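You operate a simulated robot arm through the tools that you are given. There is no shell and no other tool.

Carry out the task below with a simulated robot arm. There is one attempt and no reset: what you move stays moved.

JOB
Wipe the oil off the granite slab and set the hub on it.
Fine: pad and hub are in the blue drawer; put the pad back and shut the drawer. Where these are worked on the way, their far stop is far enough and under half their travel is too little: blue drawer. What is to be rubbed or washed off counts as gone when no trace of it is left.

The check looks at the end state, three seconds after you hand in, the way a careful person would. Anything else that was tipped, shoved, dropped, spilled or broken makes it a failure.

ROBOT AND FRAMES
A 6-joint arm with a two-finger gripper, fixed in place. Base frame: the origin is at the foot of the arm, x ahead of it, y to its left, z up. Units: mm, rad, N and s.
Its first joint turns from -2.897 to 2.897 rad. Payload 3.43 kg.
The tool frame sits at the grasp point between the pads (the TCP): z along the fingers, y along the line on which they close. The tips reach 20 mm beyond it. The gripper opens to 190 mm. The gripper's body begins 248 mm behind the TCP.
Orientation is told as [roll, pitch, yaw] about the base's x, y, z axes, in that order, counted from this pose: with the fingers straight down and closing along the base's y, the tool's x points along the base's -x, its y along +y and its z along -z.

CONTROLS
- The arm moves only by the tool move_arm. Its argument "deltas" is a list that holds one entry, the list of rows, each a list of 7 numbers: the turn, a rotation vector about the base's x, y, z in rad, then the shift along the base's x, y, z in mm, then the closure in counts, from 0 (fully open) to 255 (shut). In form: [[[wx, wy, wz, dx, dy, dz, gripper], ...]]. A call has 1 to 20 rows; each row is the pose to reach, as a shift and turn from the pose commanded when the call began. Each row takes 0.2 s and may step no farther than 50 mm and 0.15 rad from the row before; otherwise, or with a gripper value out of range, the whole call is refused. Where a pose cannot be reached the arm comes as near as it can. A force on the tool above 40 N (or 10 N above the force at the start of the call, whichever is more), or a blocked arm, ends the call early, and 0.2 s more pass. Each finger travels about 45 mm/s and halts on what it meets, pressing with about 23 N; the grip force reading is that of the motor and also rises with nothing between the fingers. The clock runs only during rows and for 0.2 s after the last one: add rows that repeat a pose to give the fingers time. The reply holds the time, the measured pose of the TCP, the force on the tool along the base axes, the opening and the grip force, in the units named above and with some noise, with the torque about the TCP (base axes, N m) and any sound that the robot's microphone picked up.
- Cameras (640 x 400 px; columns grow to the right, rows downward): "scene" is fixed at [52.5, 499.7, 1332.2]; the picture's right is [-0.08, -1.00, 0.00], its down [-0.50, 0.04, -0.86] and it looks along [0.86, -0.07, -0.50] (base axes); focal length 244 px, centre (320, 200). "wrist" rides on the gripper at [70, -8, -288] in the tool frame; the picture's right is [0.12, 0.99, 0.00], its down [-0.96, 0.12, -0.25] and it looks along [-0.25, 0.03, 0.97] (tool axes); focal length 261 px, centre (320, 200). There is no depth. A picture from a camera that has moved, and an enlarged one, comes with that camera's place and axes in the base frame and with its lens.
- grab_frame(camera): a new picture of that camera. It takes no simulated time.
- lift_body(by): slides the trunk up (or, below 0, down) by that many mm; the arm rides with it, the base frame stays. It gives what a move gives, with no picture.
- close_up(camera, box): a new picture of the part [left, top, right, bottom] of that camera's present view, enlarged. It takes no simulated time.
- finish_job(): hands the job in; it is judged then, once.

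Places have to be worked out from the pictures, the camera data and where the tool is seen. Open the gripper and draw the arm clear of the work before you hand the job in, unless the task says otherwise.

The tools are called by a JSON object that holds its "method" and its "body". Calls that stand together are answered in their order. move_arm: Moves the arm, as the interface text tells. Its arguments: {"type":"object","properties":{"deltas":{"type":"array","items":{"type":"array","items":{"type":"array","items":{"type":"number"}}}}},"required":["deltas"]} The other tools are called the same way: lift_body (by) slides the trunk up or down; grab_frame (camera) takes a picture; close_up (camera, box) takes an enlarged picture of a part of a camera's view; finish_job () hands the job in.

At the start:

```text
time: 0.0
eef_pos: [681.2, 231.1, 1204.5]
orientation: [0.0, 0.001, 0.001]
force: [0.1, 0.7, -0.2]
ft_torque: [-0.03, -0.01, 0.03]
finger_gap: 189.9
gripper_force: 0.1
trunk travel left (down, up): [-175.0, 65.0]
```

scene: 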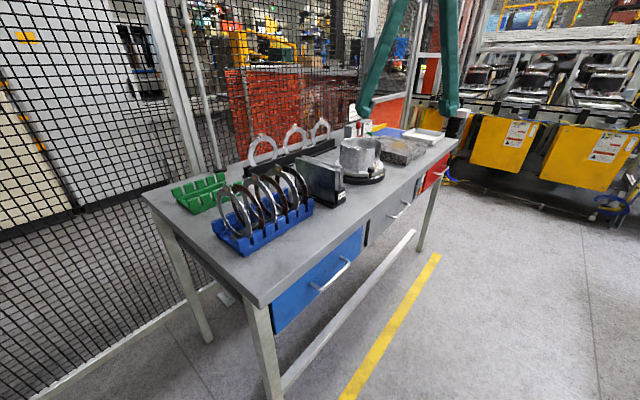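
wrist: 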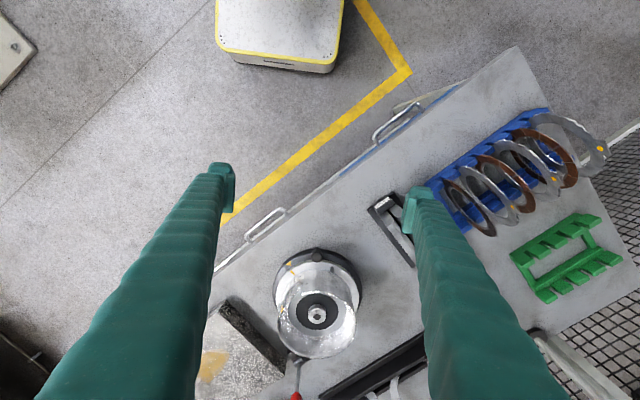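

I'll start by looking closely at both camera views to locate the table, drawer, slab and other items.

{"method": "close_up", "body": {"camera": "scene", "box": [140, 100, 300, 200]}}

{"method": "close_up", "body": {"camera": "scene", "box": [300, 100, 480, 212]}}

{"method": "close_up", "body": {"camera": "scene", "box": [200, 170, 460, 332]}}

{"method": "close_up", "body": {"camera": "wrist", "box": [180, 200, 500, 400]}}

```text
4.00 times, centred on (220, 150) of scene
camera zoom: at [52.5, 499.7, 1332.2], right [-0.08, -1.0, 0.0], down [-0.5, 0.04, -0.86], along [0.86, -0.07, -0.5], focal length 976 px, centre (720, 400)
```

zoom: 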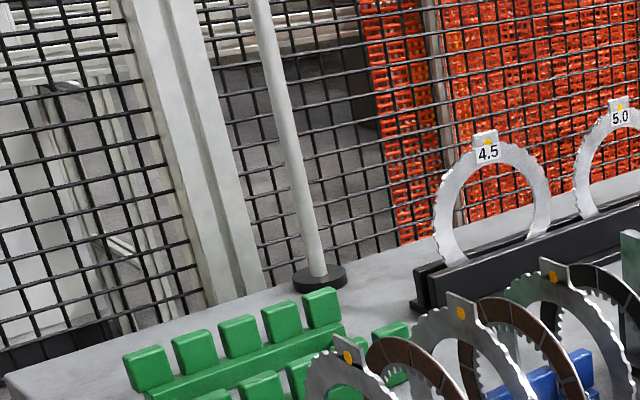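

```text
3.56 times, centred on (390, 156) of scene
camera zoom: at [52.5, 499.7, 1332.2], right [-0.08, -1.0, 0.0], down [-0.5, 0.04, -0.86], along [0.86, -0.07, -0.5], focal length 868 px, centre (71, 356)
```

zoom: 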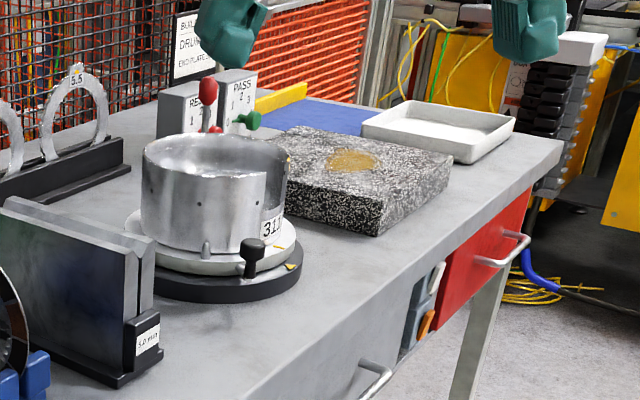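

```text
2.46 times, centred on (330, 251) of scene
camera zoom: at [52.5, 499.7, 1332.2], right [-0.08, -1.0, 0.0], down [-0.5, 0.04, -0.86], along [0.86, -0.07, -0.5], focal length 601 px, centre (295, 74)
```

zoom: 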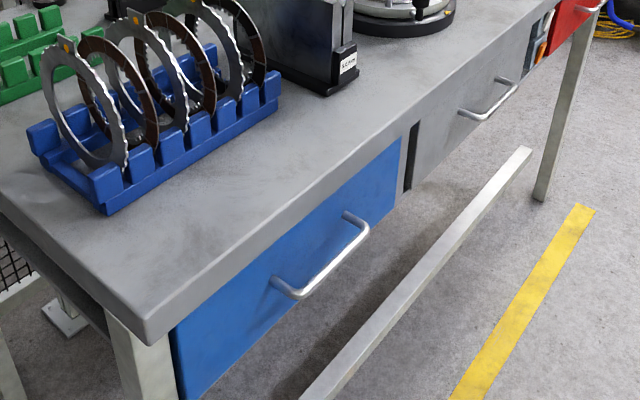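

```text
2.00 times, centred on (340, 300) of wrist
camera zoom: at [612.1, 223.2, 1491.6], right [-0.12, 0.99, 0.0], down [0.96, 0.12, 0.25], along [0.25, 0.03, -0.97], focal length 521 px, centre (280, 0)
```

zoom: 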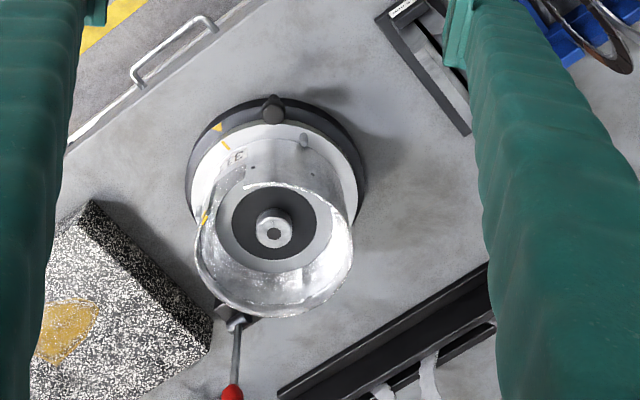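

The table front runs at about 45° (from roughly (400,600) to (990,-15)), its top at z≈885, and the blue drawer handle is near (562,414,758). I'll swing the gripper above the handle and turn it so the fingers close along the drawer's pull direction, then look.

{"method": "move_arm", "body": {"deltas": [[[0, 0, -0.134, -20, 30, 0, 0], [0, 0, -0.268, -40, 60, 0, 0], [0, 0, -0.402, -60, 90, 0, 0], [0, 0, -0.536, -80, 120, 0, 0], [0, 0, -0.67, -100, 150, 0, 0], [0, 0, -0.804, -119, 183, 0, 0]]]}}

{"method": "grab_frame", "body": {"camera": "wrist"}}

{"method": "grab_frame", "body": {"camera": "scene"}}

```text
time: 1.4
eef_pos: [565.4, 414.9, 1208.5]
orientation: [-0.001, -0.001, -0.808]
force: [0.1, -0.4, 0.1]
ft_torque: [0.16, 0.02, -0.05]
finger_gap: 189.9
gripper_force: 0.0
trunk travel left (down, up): [-175.0, 65.0]
```

```text
taken
camera wrist: at [510.5, 460.6, 1494.5], right [0.63, 0.77, 0.0], down [0.75, -0.61, 0.25], along [0.19, -0.16, -0.97], focal length 261 px, centre (320, 200)
```

wrist: 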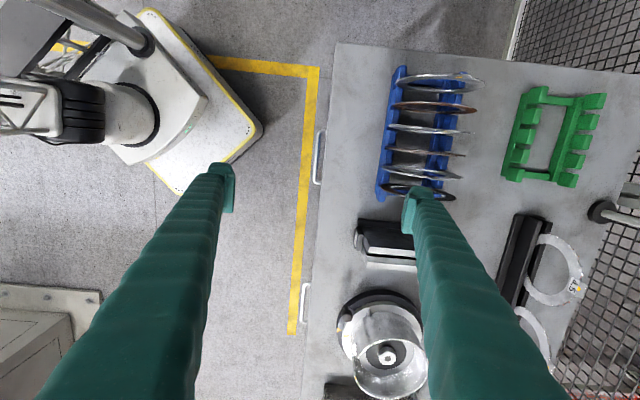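

```text
taken
```

scene: 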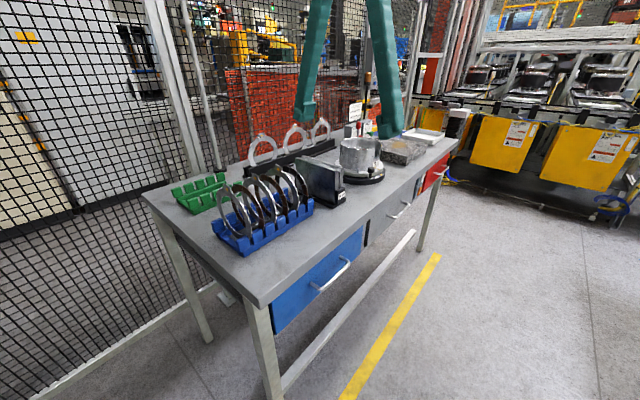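

The new view confirms table corner ≈(395,600) and the handle near (560,415,758), only about 16 mm out from the table edge. I'll zoom in on the handle and the rest of the table for precise geometry.

{"method": "close_up", "body": {"camera": "wrist", "box": [270, 110, 370, 172]}}

{"method": "close_up", "body": {"camera": "scene", "box": [280, 230, 380, 292]}}

{"method": "close_up", "body": {"camera": "wrist", "box": [290, 180, 490, 400]}}

{"method": "close_up", "body": {"camera": "wrist", "box": [320, 30, 520, 210]}}

```text
6.40 times, centred on (320, 141) of wrist
camera zoom: at [510.5, 460.6, 1494.5], right [0.63, 0.77, 0.0], down [0.75, -0.61, 0.25], along [0.19, -0.16, -0.97], focal length 1668 px, centre (320, 578)
```

zoom: 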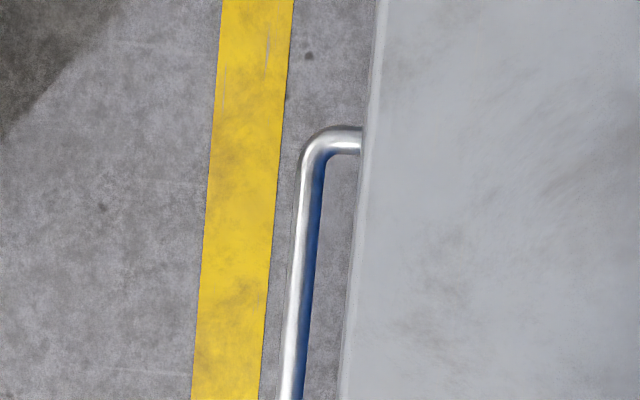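

```text
6.40 times, centred on (330, 261) of scene
camera zoom: at [52.5, 499.7, 1332.2], right [-0.08, -1.0, 0.0], down [-0.5, 0.04, -0.86], along [0.86, -0.07, -0.5], focal length 1562 px, centre (256, -190)
```

zoom: 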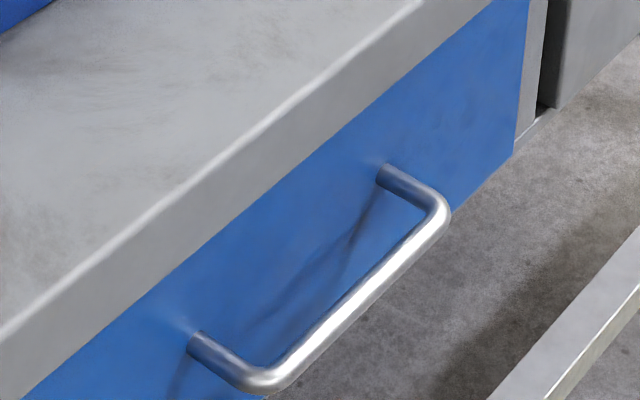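

```text
1.82 times, centred on (390, 290) of wrist
camera zoom: at [510.5, 460.6, 1494.5], right [0.63, 0.77, 0.0], down [0.75, -0.61, 0.25], along [0.19, -0.16, -0.97], focal length 474 px, centre (193, 36)
```

zoom: 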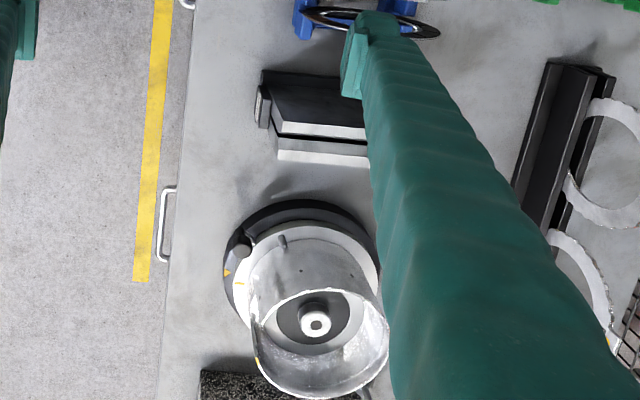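

```text
2.22 times, centred on (420, 120) of wrist
camera zoom: at [510.5, 460.6, 1494.5], right [0.63, 0.77, 0.0], down [0.75, -0.61, 0.25], along [0.19, -0.16, -0.97], focal length 579 px, centre (98, 378)
```

zoom: 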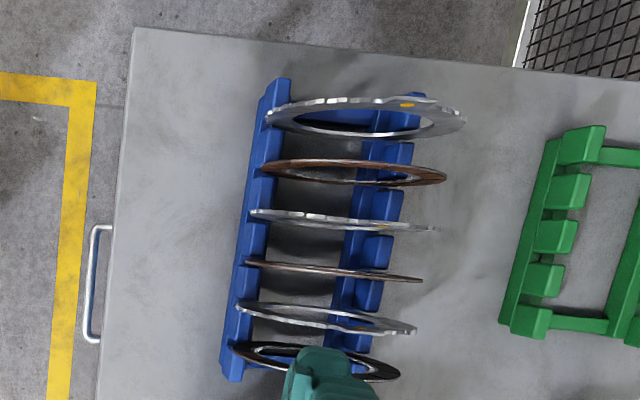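

The bar is about 12 mm thick and stands ~39 mm off the drawer front, so I'll need a tilted grip there. Before that I'll survey the slab (apparently far, ~1200 mm out) by moving the arm high over the table to see it closer and test the reach.

{"method": "move_arm", "body": {"deltas": [[[0, 0, 0.08, 30, -30, 0, 0], [0, 0, 0.16, 60, -60, 0, 0], [0, 0, 0.24, 90, -90, 0, 0], [0, 0, 0.32, 120, -120, 0, 0], [0, 0, 0.4, 150, -150, 0, 0], [0, 0, 0.48, 180, -180, 0, 0], [0, 0, 0.56, 210, -210, 0, 0], [0, 0, 0.64, 240, -240, 0, 0], [0, 0, 0.72, 270, -270, 0, 0], [0, 0, 0.8, 300, -300, 0, 0], [0, 0, 0.8, 330, -330, 0, 0]]]}}

{"method": "grab_frame", "body": {"camera": "wrist"}}

{"method": "grab_frame", "body": {"camera": "scene"}}

```text
time: 3.8
eef_pos: [893.8, 83.7, 1208.2]
orientation: [0.001, -0.002, -0.004]
force: [-0.3, 0.3, 0.6]
ft_torque: [-0.1, -0.18, -0.01]
finger_gap: 189.9
gripper_force: 0.2
trunk travel left (down, up): [-175.0, 65.0]
```

```text
taken
camera wrist: at [822.6, 77.5, 1496.0], right [-0.12, 0.99, 0.0], down [0.96, 0.11, 0.25], along [0.25, 0.03, -0.97], focal length 261 px, centre (320, 200)
```

wrist: 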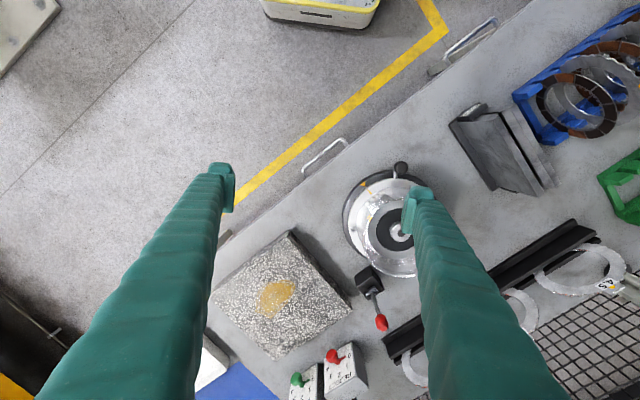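

```text
taken
```

scene: 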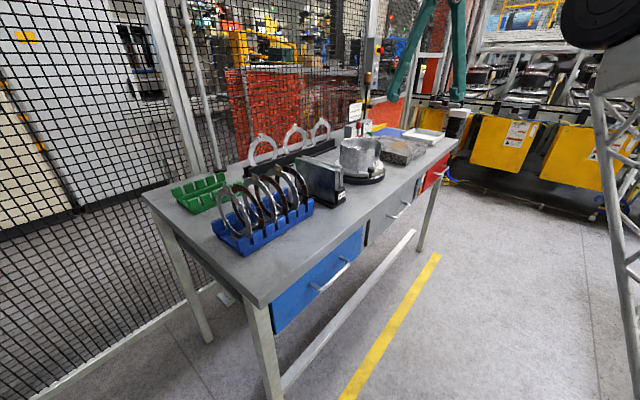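

The slab's corners come out near (1042,41), (1229,-132), (1387,30), (1211,196) with the oil near (1211,19), beyond the nominal vertical-tool reach. I'll test how far out the arm can go at this safe height.

{"method": "move_arm", "body": {"deltas": [[[0, 0, 0, 45, 0, 0, 0], [0, 0, 0, 90, 0, 0, 0], [0, 0, 0, 135, -10, 0, 0], [0, 0, 0, 180, -20, 0, 0], [0, 0, 0, 225, -30, 0, 0], [0, 0, 0, 270, -40, 0, 0], [0, 0, 0, 315, -50, 0, 0]]]}}

{"method": "grab_frame", "body": {"camera": "scene"}}

{"method": "grab_frame", "body": {"camera": "wrist"}}

```text
time: 5.4
eef_pos: [1041.9, 36.8, 1111.8]
orientation: [-0.001, -0.008, -0.005]
force: [-0.2, -0.7, 0.4]
ft_torque: [-0.02, -0.19, 0.01]
finger_gap: 189.9
gripper_force: 0.0
out of reach, approached as far as the arm can: row 2, 3, 4, 5, 6, 7
trunk travel left (down, up): [-175.0, 65.0]
```

```text
taken
```

scene: 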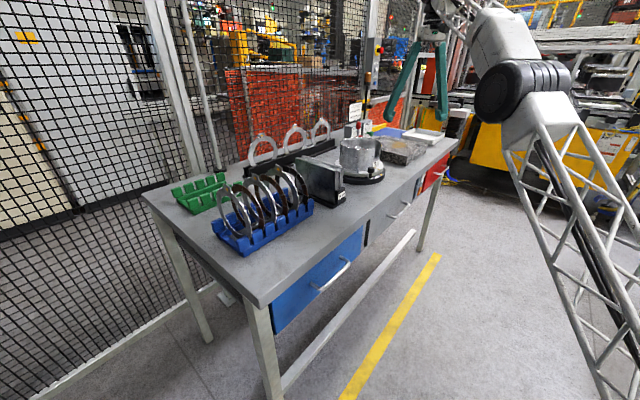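

```text
taken
camera wrist: at [969.0, 29.5, 1398.7], right [-0.12, 0.99, 0.0], down [0.96, 0.11, 0.26], along [0.25, 0.03, -0.97], focal length 261 px, centre (320, 200)
```

wrist: 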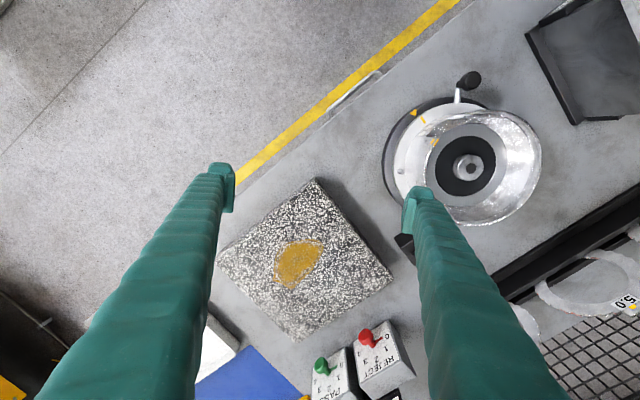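

The arm saturates around r≈1040 with a vertical tool at this height, so the slab will need an outward tilt (and the trunk raised). Now I retreat and check where the commanded pose stands.

{"method": "move_arm", "body": {"deltas": [[[0, 0, 0, -45, 0, 0, 0], [0, 0, 0, -90, 0, 0, 0], [0, 0, 0, -135, 0, 0, 0], [0, 0, 0, -180, 0, 0, 0]]]}}

```text
time: 6.4
eef_pos: [858.6, 35.7, 1102.8]
orientation: [0.001, 0.002, -0.004]
force: [0.3, -0.8, -0.7]
ft_torque: [0.03, 0.16, 0.03]
finger_gap: 189.9
gripper_force: 0.1
trunk travel left (down, up): [-175.0, 65.0]
```

The command follows the reached pose, good. I'll move out in front of the blue drawer, turn the closing direction square to the drawer, and narrow the fingers to ~40 mm.

{"method": "move_arm", "body": {"deltas": [[[0, 0, -0.065, -30, 22, -4, 201], [0, 0, -0.13, -60, 44, -8, 201], [0, 0, -0.195, -90, 66, -12, 201], [0, 0, -0.26, -120, 88, -16, 201], [0, 0, -0.325, -150, 110, -20, 201], [0, 0, -0.39, -180, 132, -24, 201], [0, 0, -0.455, -210, 154, -28, 201], [0, 0, -0.52, -240, 176, -32, 201], [0, 0, -0.585, -270, 198, -36, 201], [0, 0, -0.65, -300, 220, -40, 201], [0, 0, -0.715, -330, 242, -44, 201], [0, 0, -0.776, -360, 265, -48, 201]]]}}

{"method": "grab_frame", "body": {"camera": "wrist"}}

```text
time: 9.0
eef_pos: [496.9, 302.4, 1056.4]
orientation: [-0.001, 0.001, -0.783]
force: [0.1, 0.1, -0.5]
ft_torque: [0.01, 0.12, 0.02]
finger_gap: 40.7
gripper_force: 0.1
trunk travel left (down, up): [-175.0, 65.0]
```

```text
taken
camera wrist: at [441.5, 346.4, 1342.8], right [0.61, 0.79, 0.0], down [0.76, -0.6, 0.25], along [0.19, -0.15, -0.97], focal length 261 px, centre (320, 200)
```

wrist: 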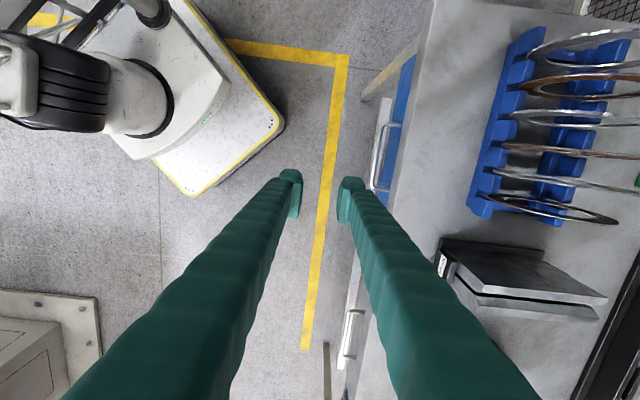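

The handle and blue front are visible from outside now; I'll zoom to triangulate the bar's height.

{"method": "close_up", "body": {"camera": "wrist", "box": [350, 90, 430, 220]}}

```text
3.08 times, centred on (390, 155) of wrist
camera zoom: at [441.5, 346.4, 1342.8], right [0.61, 0.79, 0.0], down [0.76, -0.6, 0.25], along [0.19, -0.15, -0.97], focal length 802 px, centre (105, 338)
```

zoom: 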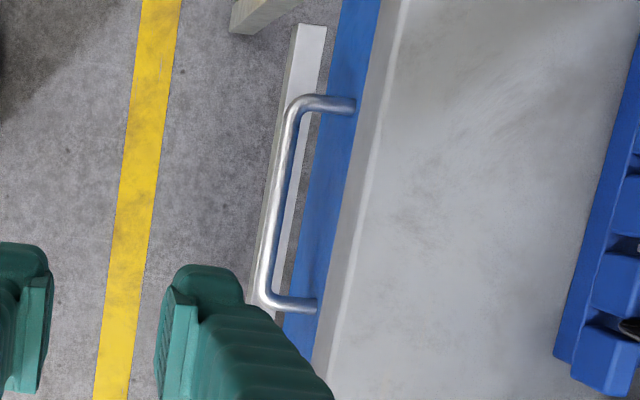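

The bar's midpoint triangulates to about (556,410,780), along direction (0.711,-0.703). I'll tilt the tool 50° towards the drawer and go to a pre-grasp point 110 mm short of the bar.

{"method": "move_arm", "body": {"deltas": [[[0.0887, -0.0877, 0, 0, 7, -30, 201], [0.1773, -0.1753, 0, 0, 14, -60, 201], [0.266, -0.263, 0, 0, 21, -90, 201], [0.3547, -0.3507, 0, 0, 28, -120, 201], [0.4434, -0.4384, 0, 0, 35, -150, 201], [0.532, -0.526, 0, 0, 42, -180, 201], [0.6207, -0.6137, 0, 0, 48, -206, 201]]]}}

{"method": "grab_frame", "body": {"camera": "wrist"}}

{"method": "grab_frame", "body": {"camera": "scene"}}

```text
time: 10.8
eef_pos: [513.8, 353.7, 879.9]
orientation: [0.769, -0.067, -0.692]
force: [0.3, -0.3, -0.5]
ft_torque: [0.0, 0.04, 0.02]
finger_gap: 40.1
gripper_force: 0.1
out of reach, approached as far as the arm can: row 6, 7
trunk travel left (down, up): [-175.0, 65.0]
stopped in row 7: the arm was blocked; the commanded pose is now the measured one
```

```text
taken
camera wrist: at [318.4, 250.4, 1075.5], right [0.33, 0.65, 0.68], down [0.67, -0.67, 0.32], along [0.67, 0.35, -0.66], focal length 261 px, centre (320, 200)
```

wrist: 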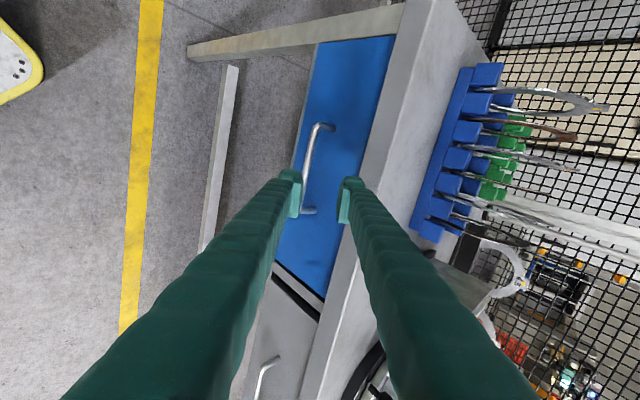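

```text
taken
```

scene: 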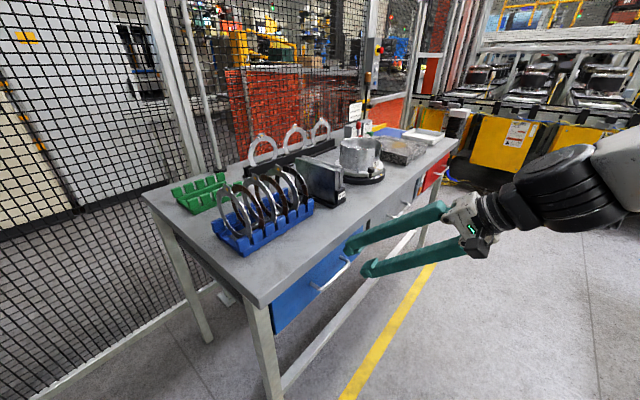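

The arm got limited at about 44° of tilt, but geometry shows a 30° tilt still clears the table edge and fits between bar and front. I'll reorient to roll 0.52, yaw -0.78 at a point 100 mm short of the bar.

{"method": "move_arm", "body": {"deltas": [[[-0.046, 0.072, -0.032, 1, 6, -5, 201], [-0.091, 0.143, -0.064, 2, 12, -10, 201], [-0.137, 0.2145, -0.096, 3.3, 17, -16, 201], [-0.137, 0.2145, -0.096, 3.3, 17, -16, 201]]]}}

{"method": "grab_frame", "body": {"camera": "wrist"}}

{"method": "close_up", "body": {"camera": "scene", "box": [260, 180, 460, 320]}}

```text
time: 11.8
eef_pos: [516.3, 369.7, 864.7]
orientation: [0.521, 0.001, -0.783]
force: [-0.6, -0.1, 0.0]
ft_torque: [-0.04, 0.0, 0.0]
finger_gap: 40.8
gripper_force: 0.1
trunk travel left (down, up): [-175.0, 65.0]
```

```text
taken
camera wrist: at [360.7, 314.5, 1109.0], right [0.52, 0.69, 0.5], down [0.67, -0.69, 0.27], along [0.53, 0.19, -0.83], focal length 261 px, centre (320, 200)
```

wrist: 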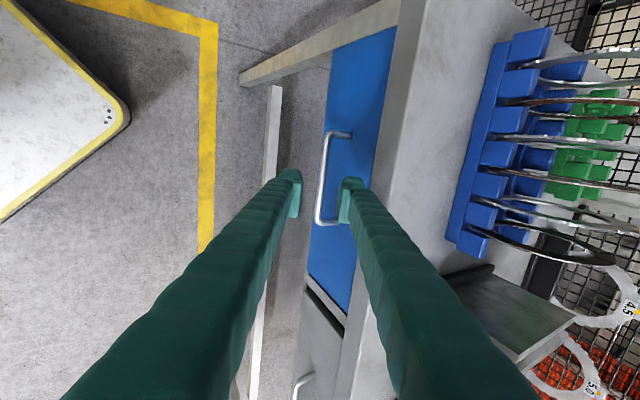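

```text
2.86 times, centred on (360, 250) of scene
camera zoom: at [52.5, 499.7, 1332.2], right [-0.08, -1.0, 0.0], down [-0.5, 0.04, -0.86], along [0.86, -0.07, -0.5], focal length 697 px, centre (206, 57)
```

zoom: 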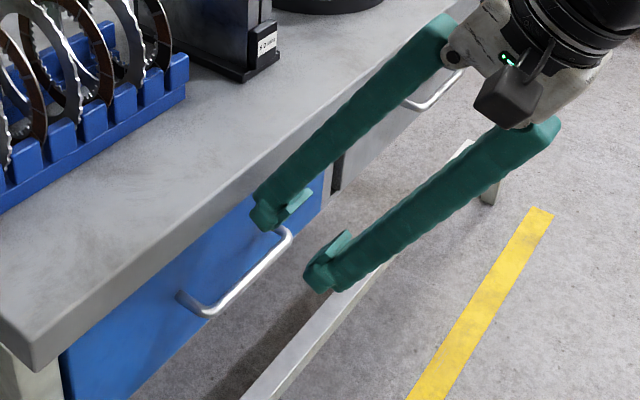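

The bar lies between the fingertips along the approach axis; I'll zoom to check centring before advancing.

{"method": "close_up", "body": {"camera": "wrist", "box": [270, 120, 380, 240]}}

```text
3.33 times, centred on (325, 180) of wrist
camera zoom: at [360.7, 314.5, 1109.0], right [0.52, 0.69, 0.5], down [0.67, -0.69, 0.27], along [0.53, 0.19, -0.83], focal length 869 px, centre (303, 267)
```

zoom: 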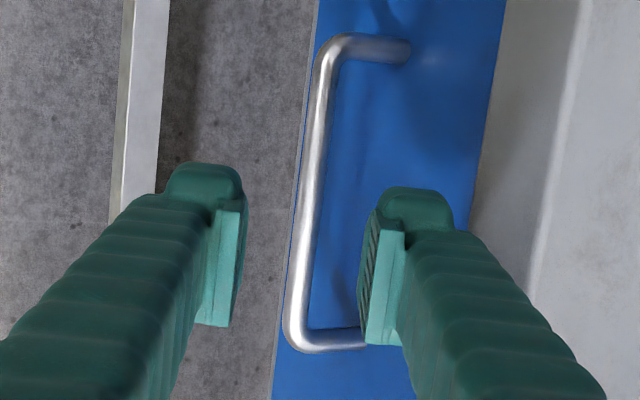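

The bar sits ~4 mm on the drawer side of the axis, as planned. Advancing 92 mm along the approach so the bar lies between the pads.

{"method": "move_arm", "body": {"deltas": [[[0, 0, 0, 8, 8.2, -20, 201], [0, 0, 0, 16, 16.3, -40, 201], [0, 0, 0, 24, 24.5, -60, 201], [0, 0, 0, 32.3, 32.7, -79.7, 201], [0, 0, 0, 32.3, 32.7, -79.7, 201]]]}}

{"method": "close_up", "body": {"camera": "wrist", "box": [270, 120, 380, 240]}}

{"method": "close_up", "body": {"camera": "scene", "box": [280, 180, 400, 300]}}

```text
time: 13.0
eef_pos: [549.9, 403.6, 784.3]
orientation: [0.523, 0.002, -0.782]
force: [-1.9, -1.5, 1.1]
ft_torque: [0.03, -0.1, -0.01]
finger_gap: 39.5
gripper_force: 0.0
trunk travel left (down, up): [-175.0, 65.0]
```

```text
3.33 times, centred on (325, 180) of wrist
camera zoom: at [393.7, 346.7, 1029.0], right [0.52, 0.69, 0.5], down [0.67, -0.69, 0.27], along [0.53, 0.19, -0.82], focal length 869 px, centre (303, 267)
```

zoom: 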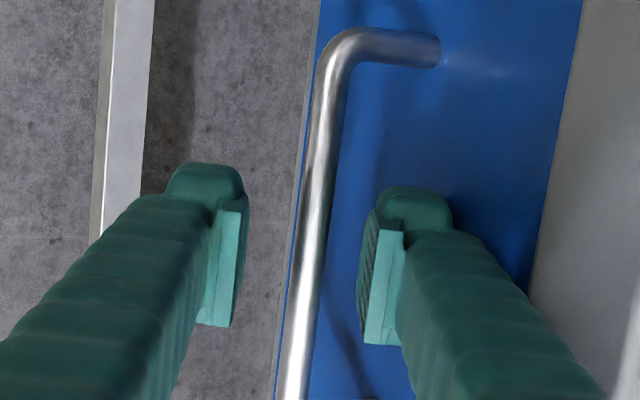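

```text
3.33 times, centred on (340, 240) of scene
camera zoom: at [52.5, 499.7, 1332.2], right [-0.08, -1.0, 0.0], down [-0.5, 0.04, -0.86], along [0.86, -0.07, -0.5], focal length 814 px, centre (253, 67)
```

zoom: 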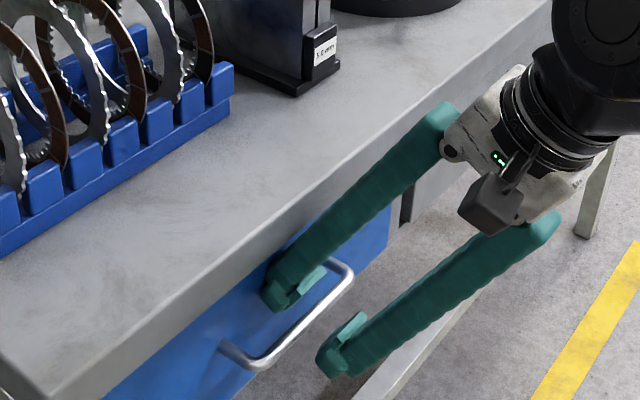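

Fingers straddle the bar near its middle. Closing on it now.

{"method": "move_arm", "body": {"deltas": [[[0, 0, 0, 0, 0, 0, 230], [0, 0, 0, 0, 0, 0, 255], [0, 0, 0, 0, 0, 0, 255], [0, 0, 0, 0, 0, 0, 255]]]}}

{"method": "close_up", "body": {"camera": "wrist", "box": [270, 120, 380, 240]}}

```text
time: 14.0
eef_pos: [550.4, 404.4, 786.2]
orientation: [0.525, 0.0, -0.782]
force: [1.9, 0.0, 14.2]
ft_torque: [-0.29, -0.5, 0.9]
finger_gap: 9.4
gripper_force: 43.4
trunk travel left (down, up): [-175.0, 65.0]
```

```text
3.33 times, centred on (325, 180) of wrist
camera zoom: at [393.7, 346.7, 1029.7], right [0.52, 0.69, 0.5], down [0.67, -0.69, 0.27], along [0.53, 0.19, -0.82], focal length 869 px, centre (303, 267)
```

zoom: 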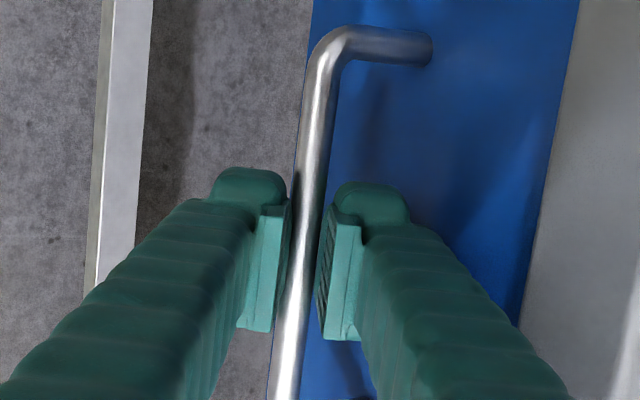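

Gap reads 9.4 mm with the bar held firmly. Now I pull straight out along (-0.703,-0.711), 60 mm first.

{"method": "move_arm", "body": {"deltas": [[[0, 0, 0, -7, -7.1, 0, 255], [0, 0, 0, -14, -14.2, 0, 255], [0, 0, 0, -21, -21.3, 0, 255], [0, 0, 0, -28, -28.4, 0, 255], [0, 0, 0, -35, -35.5, 0, 255], [0, 0, 0, -42, -42.6, 0, 255]]]}}

{"method": "grab_frame", "body": {"camera": "scene"}}

```text
time: 15.4
eef_pos: [506.8, 360.7, 784.9]
orientation: [0.524, -0.002, -0.779]
force: [-5.4, 3.7, 25.9]
ft_torque: [-0.13, -0.3, 1.09]
finger_gap: 9.7
gripper_force: 43.8
trunk travel left (down, up): [-175.0, 65.0]
```

```text
taken
```

scene: 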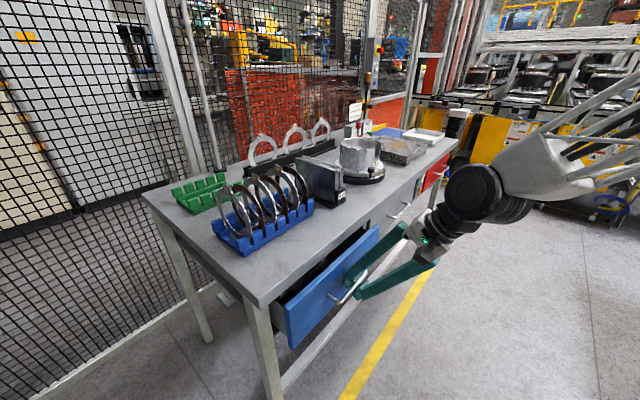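

The drawer slides out smoothly. There's ~26 N vertical load, so I'll ease up 2 mm while pulling another 60 mm and gradually straightening the tool to ~15° tilt.

{"method": "move_arm", "body": {"deltas": [[[-0.031, 0.0305, 0, -6.8, -6.9, 1.5, 255], [-0.062, 0.061, 0, -13.6, -13.8, 2, 255], [-0.093, 0.0915, 0, -20.4, -20.6, 2.3, 255], [-0.124, 0.122, 0, -27.2, -27.5, 2.5, 255], [-0.155, 0.1525, 0, -34, -34.4, 2.8, 255], [-0.185, 0.183, 0, -40.8, -41.3, 3, 255]]]}}

{"method": "grab_frame", "body": {"camera": "wrist"}}

```text
time: 16.8
eef_pos: [467.9, 320.0, 789.5]
orientation: [0.263, 0.001, -0.781]
force: [-3.5, 4.1, 7.0]
ft_torque: [-0.11, -0.17, 1.0]
finger_gap: 8.9
gripper_force: 43.3
trunk travel left (down, up): [-175.0, 65.0]
```

```text
taken
camera wrist: at [359.2, 312.0, 1063.3], right [0.59, 0.76, 0.26], down [0.72, -0.64, 0.27], along [0.37, 0.03, -0.93], focal length 261 px, centre (320, 200)
```

wrist: 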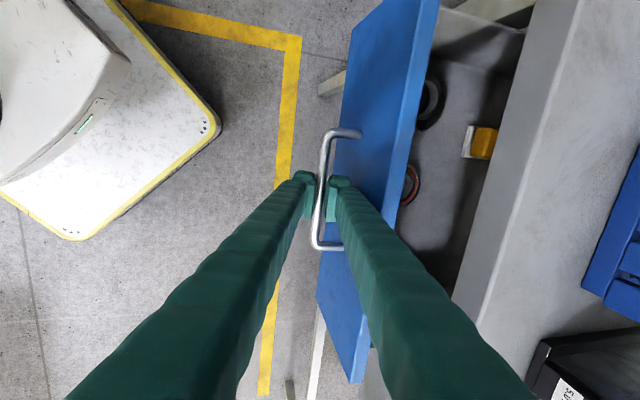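

Inside I can see dark round items and a yellow/white pad. Continuing the pull another ~100 mm while straightening nearly to vertical.

{"method": "move_arm", "body": {"deltas": [[[-0.018, 0.018, 0, -6.9, -7, 0, 255], [-0.036, 0.035, 0, -13.8, -14, 0, 255], [-0.053, 0.053, 0, -20.7, -21, 0.2, 255], [-0.071, 0.07, 0, -27.7, -28, 0.2, 255], [-0.089, 0.088, 0, -34.6, -35, 0.3, 255], [-0.107, 0.105, 0, -41.5, -42, 0.3, 255], [-0.124, 0.123, 0, -48.5, -49, 0.3, 255], [-0.142, 0.141, 0, -55.4, -56, 0.3, 255], [-0.142, 0.141, 0, -62.4, -63, 0.3, 255], [-0.142, 0.141, 0, -69.4, -70, 0.3, 255]]]}}

{"method": "grab_frame", "body": {"camera": "wrist"}}

{"method": "grab_frame", "body": {"camera": "scene"}}

```text
time: 18.3
eef_pos: [424.1, 277.2, 788.6]
orientation: [0.11, -0.001, -0.779]
force: [-6.7, 8.1, 19.6]
ft_torque: [0.1, 0.07, 1.07]
finger_gap: 7.9
gripper_force: 42.4
trunk travel left (down, up): [-175.0, 65.0]
stopped in row 7: the force on the tool passed its limit at 41 N (the readings are from after the stop); the commanded pose is now the measured one
```

```text
taken
camera wrist: at [346.7, 299.9, 1073.9], right [0.61, 0.79, 0.11], down [0.75, -0.61, 0.26], along [0.27, -0.08, -0.96], focal length 261 px, centre (320, 200)
```

wrist: 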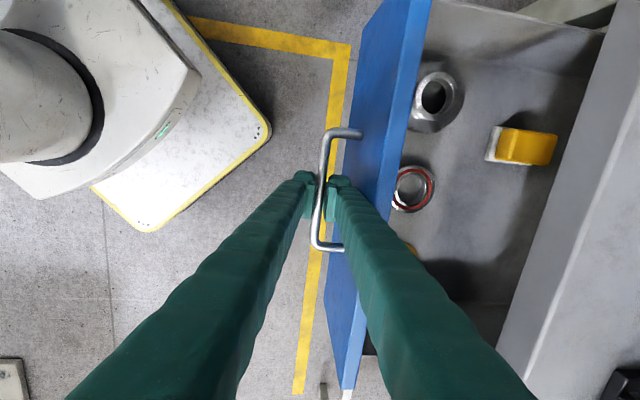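

```text
taken
```

scene: 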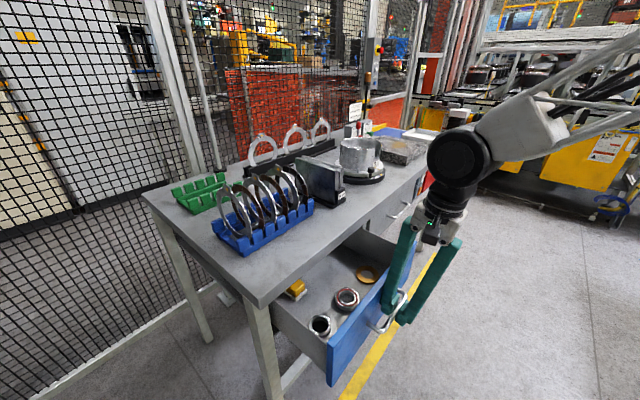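

The pull stopped at a force limit after ~180 mm of travel. I'll zoom to check the grip and the drawer contents, and whether this is the far stop.

{"method": "close_up", "body": {"camera": "wrist", "box": [280, 120, 380, 260]}}

{"method": "close_up", "body": {"camera": "wrist", "box": [380, 40, 600, 280]}}

{"method": "close_up", "body": {"camera": "scene", "box": [240, 220, 440, 390]}}

```text
2.86 times, centred on (330, 190) of wrist
camera zoom: at [346.7, 299.9, 1073.9], right [0.61, 0.79, 0.11], down [0.75, -0.61, 0.26], along [0.27, -0.08, -0.96], focal length 745 px, centre (291, 229)
```

zoom: 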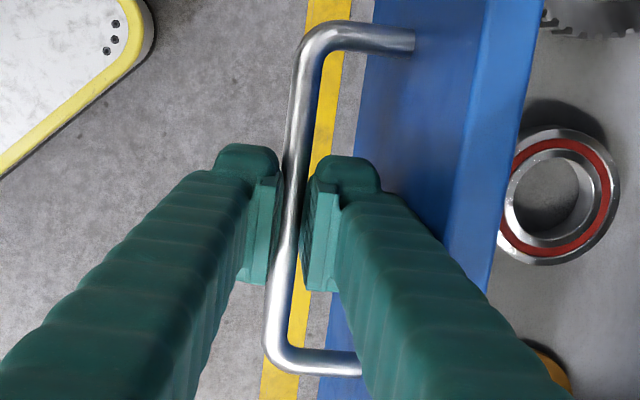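

```text
1.67 times, centred on (490, 160) of wrist
camera zoom: at [346.7, 299.9, 1073.9], right [0.61, 0.79, 0.11], down [0.75, -0.61, 0.26], along [0.27, -0.08, -0.96], focal length 434 px, centre (37, 267)
```

zoom: 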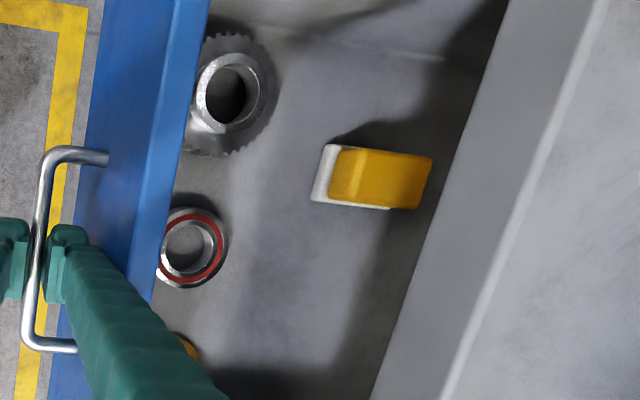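

```text
2.35 times, centred on (340, 305) of scene
camera zoom: at [52.5, 499.7, 1332.2], right [-0.08, -1.0, 0.0], down [-0.5, 0.04, -0.86], along [0.86, -0.07, -0.5], focal length 574 px, centre (273, -47)
```

zoom: 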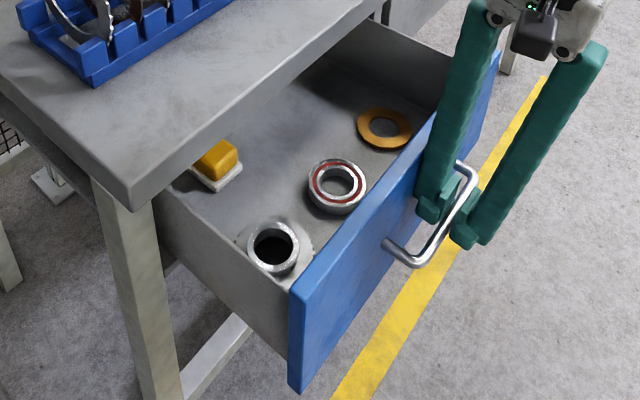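

The drawer holds a toothed hub (front-left), a red-sealed bearing, a yellow shim ring, and a yellow/white pad at the back-left. The bar sits near the finger tips and seems to be slipping, so I'll open slightly, straighten, lower 10 mm and regrip to see whether the drawer goes farther.

{"method": "move_arm", "body": {"deltas": [[[0, 0, 0, 0, 0, 0, 215], [0, 0, 0, 0, 0, 0, 215], [-0.039, 0.039, 0, 0, 0, 0, 215], [-0.078, 0.077, 0, 0, 0, -5, 215], [-0.078, 0.077, 0, 0, 0, -10, 215], [-0.078, 0.077, 0, 0, 0, -10, 215]]]}}

{"method": "close_up", "body": {"camera": "wrist", "box": [280, 120, 380, 260]}}

```text
time: 19.7
eef_pos: [423.6, 276.6, 776.9]
orientation: [-0.004, 0.0, -0.782]
force: [0.2, -0.2, 0.0]
ft_torque: [0.03, -0.02, -0.03]
finger_gap: 29.8
gripper_force: 0.1
trunk travel left (down, up): [-175.0, 65.0]
```

```text
2.86 times, centred on (330, 190) of wrist
camera zoom: at [369.7, 321.7, 1065.0], right [0.61, 0.79, 0.0], down [0.76, -0.59, 0.25], along [0.19, -0.16, -0.97], focal length 745 px, centre (291, 229)
```

zoom: 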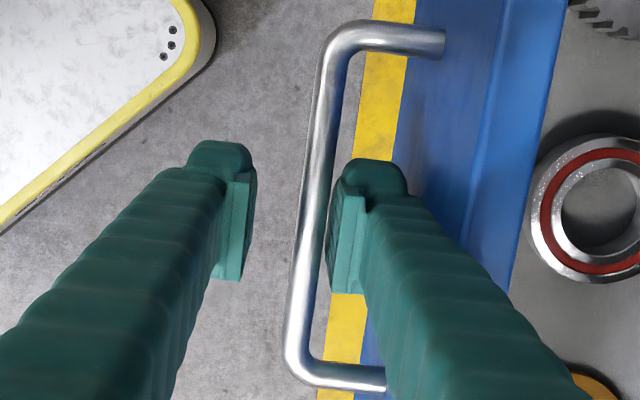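

Free of contact, the bar now lies between the pads at TCP depth. Closing again and pulling slowly to test for more travel.

{"method": "move_arm", "body": {"deltas": [[[0, 0, 0, 0, 0, 0, 255], [0, 0, 0, 0, 0, 0, 255], [0, 0, 0, 0, 0, 0, 255], [0, 0, 0, -3.5, -3.55, 0, 255], [0, 0, 0, -7, -7.1, 0, 255], [0, 0, 0, -10.5, -10.65, 0, 255], [0, 0, 0, -14, -14.2, 0, 255], [0, 0, 0, -17.5, -17.75, 0, 255], [0, 0, 0, -21, -21.3, 0, 255]]]}}

{"method": "grab_frame", "body": {"camera": "wrist"}}

```text
time: 21.9
eef_pos: [404.4, 253.9, 777.6]
orientation: [-0.006, 0.0, -0.783]
force: [5.3, -3.8, -27.4]
ft_torque: [3.22, -2.36, 0.37]
finger_gap: 9.4
gripper_force: 42.9
trunk travel left (down, up): [-175.0, 65.0]
stopped in row 9: the force on the tool passed its limit at 41 N (the readings are from after the stop); the commanded pose is now the measured one
```

```text
taken
camera wrist: at [348.3, 300.4, 1064.9], right [0.61, 0.79, -0.01], down [0.77, -0.59, 0.25], along [0.19, -0.16, -0.97], focal length 261 px, centre (320, 200)
```

wrist: 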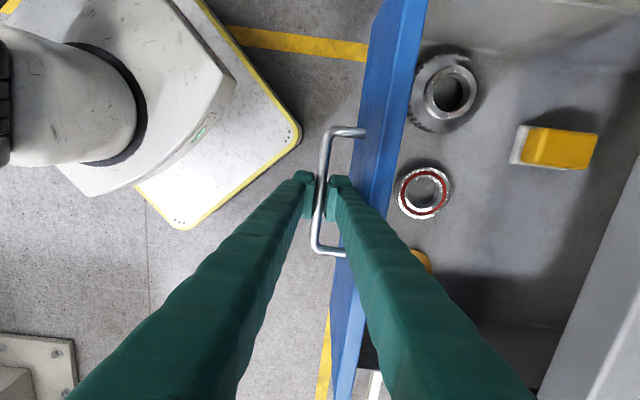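

The drawer came another ~30 mm (about 209 mm in total) before stopping with an odd torque; I want to see whether the arm itself or the drawer's stop caused it.

{"method": "grab_frame", "body": {"camera": "scene"}}

{"method": "close_up", "body": {"camera": "scene", "box": [330, 100, 640, 340]}}

{"method": "move_arm", "body": {"deltas": [[[0, 0, 0, 0, 0, 0, 255], [0, 0, 0, 0, 0, 0, 255]]]}}

```text
taken
```

scene: 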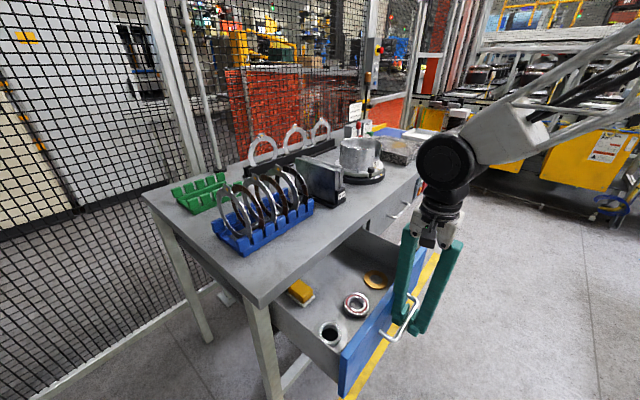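

```text
1.67 times, centred on (485, 220) of scene
camera zoom: at [52.5, 499.7, 1332.2], right [-0.08, -1.0, 0.0], down [-0.5, 0.04, -0.86], along [0.86, -0.07, -0.5], focal length 407 px, centre (45, 167)
```

zoom: 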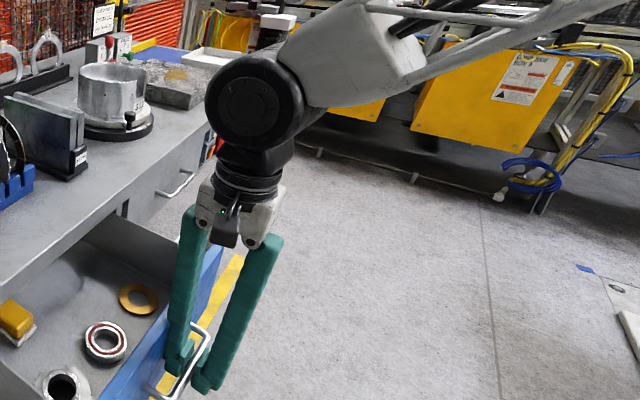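

```text
time: 22.5
eef_pos: [403.4, 253.7, 778.2]
orientation: [-0.004, 0.001, -0.781]
force: [6.3, -5.1, -36.0]
ft_torque: [2.66, -3.06, 0.72]
finger_gap: 9.2
gripper_force: 42.7
trunk travel left (down, up): [-175.0, 65.0]
```

The load is mostly vertical with nearly no pull along the drawer axis, so the drawer isn't at a hard stop yet. I'll open the fingers to see whether the load vanishes.

{"method": "move_arm", "body": {"deltas": [[[0, 0, 0, 0, 0, 0, 215], [0, 0, 0, 0, 0, 0, 215], [0, 0, 0, 0, 0, 0, 215]]]}}

{"method": "close_up", "body": {"camera": "wrist", "box": [280, 120, 380, 260]}}

```text
time: 23.3
eef_pos: [401.6, 254.6, 778.9]
orientation: [-0.007, 0.0, -0.779]
force: [-0.4, -0.6, 0.4]
ft_torque: [-0.01, -0.02, 0.02]
finger_gap: 29.8
gripper_force: 0.1
trunk travel left (down, up): [-175.0, 65.0]
```

```text
2.86 times, centred on (330, 190) of wrist
camera zoom: at [347.7, 300.5, 1065.7], right [0.61, 0.79, -0.01], down [0.77, -0.59, 0.25], along [0.19, -0.16, -0.97], focal length 745 px, centre (291, 229)
```

zoom: 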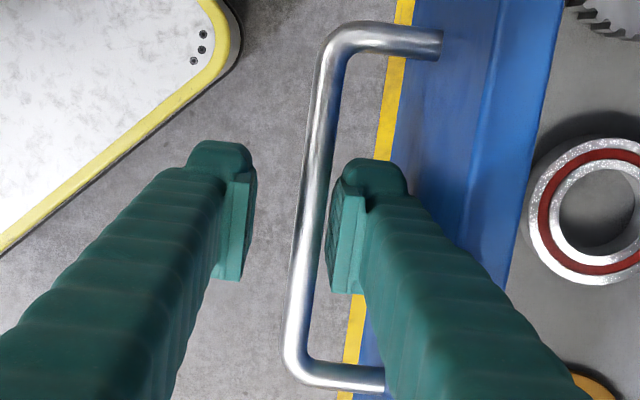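

The load vanished on release, so it came from the grip itself. I'll instead hook the bar with the inner finger (fingers open) and pull.

{"method": "move_arm", "body": {"deltas": [[[0, 0, 0, -5, -5, 0, 215], [0, 0, 0, -10, -10, 0, 215], [0, 0, 0, -15, -15, 0, 215], [0, 0, 0, -20, -20, 0, 215], [0, 0, 0, -25, -25, 0, 215], [0, 0, 0, -30, -30, 0, 215], [0, 0, 0, -35, -35, 0, 215], [0, 0, 0, -40, -40, 0, 215]]]}}

{"method": "grab_frame", "body": {"camera": "wrist"}}

```text
time: 25.1
eef_pos: [362.2, 213.5, 778.1]
orientation: [-0.006, -0.001, -0.781]
force: [0.5, 0.3, 0.2]
ft_torque: [-0.01, 0.0, 0.0]
finger_gap: 29.8
gripper_force: 0.0
trunk travel left (down, up): [-175.0, 65.0]
```

```text
taken
camera wrist: at [307.6, 260.2, 1065.2], right [0.61, 0.79, -0.01], down [0.77, -0.59, 0.25], along [0.19, -0.16, -0.97], focal length 261 px, centre (320, 200)
```

wrist: 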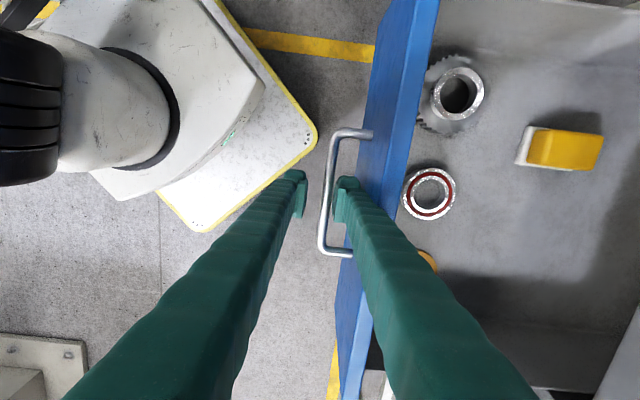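

It slides freely: about 266 mm open now. Continuing gently to find the far stop.

{"method": "move_arm", "body": {"deltas": [[[0, 0, 0, -5, -5, 0, 215], [0, 0, 0, -10, -10, 0, 215], [0, 0, 0, -15, -15, 0, 215], [0, 0, 0, -20, -20, 0, 215], [0, 0, 0, -25, -25, 0, 215], [0, 0, 0, -30, -30, 0, 215], [0, 0, 0, -35, -35, 0, 215]]]}}

{"method": "grab_frame", "body": {"camera": "wrist"}}

{"method": "grab_frame", "body": {"camera": "scene"}}

```text
time: 26.7
eef_pos: [326.7, 179.7, 777.3]
orientation: [-0.005, -0.002, -0.781]
force: [0.2, 0.7, -0.3]
ft_torque: [-0.07, 0.03, 0.01]
finger_gap: 29.7
gripper_force: 0.1
trunk travel left (down, up): [-175.0, 65.0]
```

```text
taken
camera wrist: at [272.5, 225.6, 1065.2], right [0.61, 0.79, -0.01], down [0.77, -0.59, 0.25], along [0.19, -0.16, -0.97], focal length 261 px, centre (320, 200)
```

wrist: 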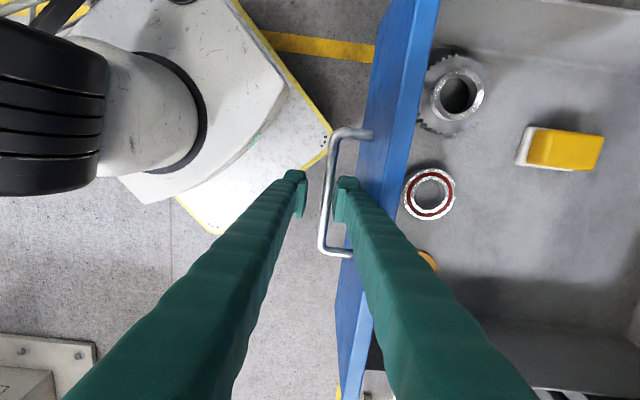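

```text
taken
```

scene: 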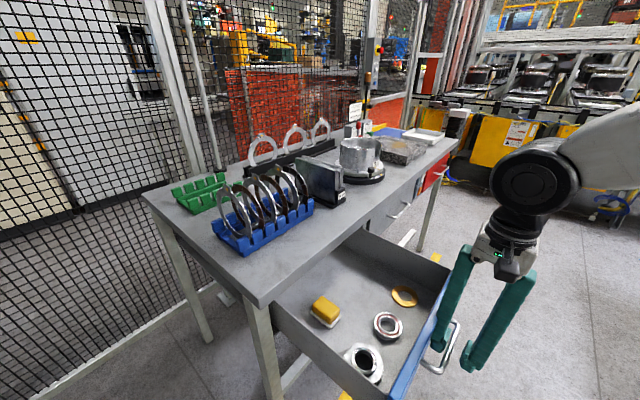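

The drawer is ~314 mm open, clearly past half. I'll lift the fingers off the handle, then rise and turn to look straight down at the pad with the gripper closing along the table direction.

{"method": "move_arm", "body": {"deltas": [[[0, 0, 0, 0, 0, 30, 215], [0, 0, 0, 0, 0, 75, 215], [0, 0, 0, 0, 0, 120, 215], [0, 0, 0, 0, 0, 165, 215], [0, 0, 0, 0, 0, 210, 215], [0, 0, 0.14, 5, 20, 230, 180], [0, 0, 0.28, 10, 40, 240, 150], [0, 0, 0.42, 15, 60, 240, 130], [0, 0, 0.56, 20, 80, 240, 110], [0, 0, 0.7, 25, 100, 240, 110], [0, 0, 0.84, 30, 120, 240, 110], [0, 0, 0.98, 35, 140, 240, 110], [0, 0, 1.12, 40, 160, 240, 110], [0, 0, 1.26, 45, 180, 240, 110], [0, 0, 1.4, 50, 200, 240, 110], [0, 0, 1.54, 55, 210, 240, 110], [0, 0, 1.56, 60, 220, 240, 110]]]}}

{"method": "grab_frame", "body": {"camera": "wrist"}}

{"method": "grab_frame", "body": {"camera": "scene"}}

```text
time: 30.3
eef_pos: [387.4, 399.5, 1020.1]
orientation: [-0.006, -0.001, 0.78]
force: [0.0, 0.0, -1.3]
ft_torque: [0.07, -0.04, -0.04]
finger_gap: 108.1
gripper_force: 0.0
trunk travel left (down, up): [-175.0, 65.0]
```

```text
taken
camera wrist: at [341.7, 345.8, 1306.6], right [-0.78, 0.62, -0.01], down [0.6, 0.76, 0.25], along [0.16, 0.19, -0.97], focal length 261 px, centre (320, 200)
```

wrist: 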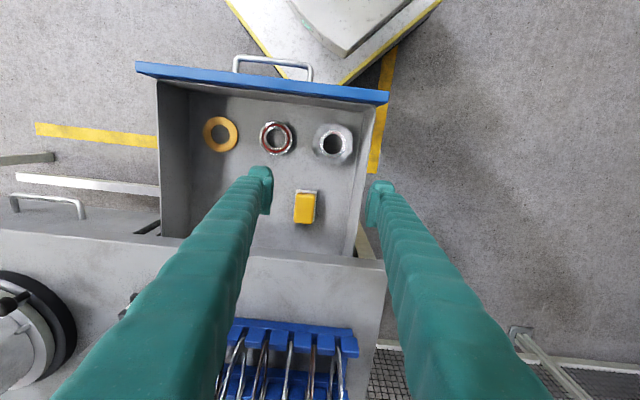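

```text
taken
```

scene: 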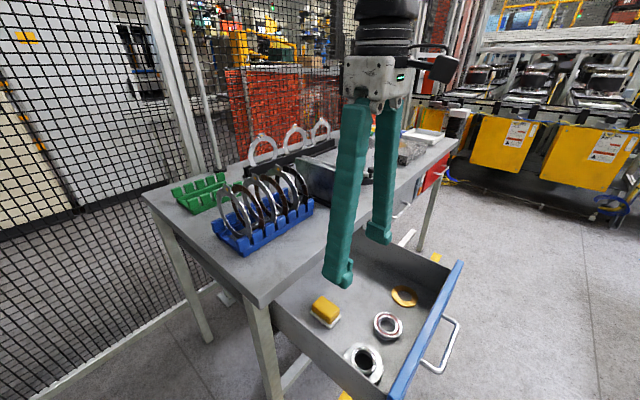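

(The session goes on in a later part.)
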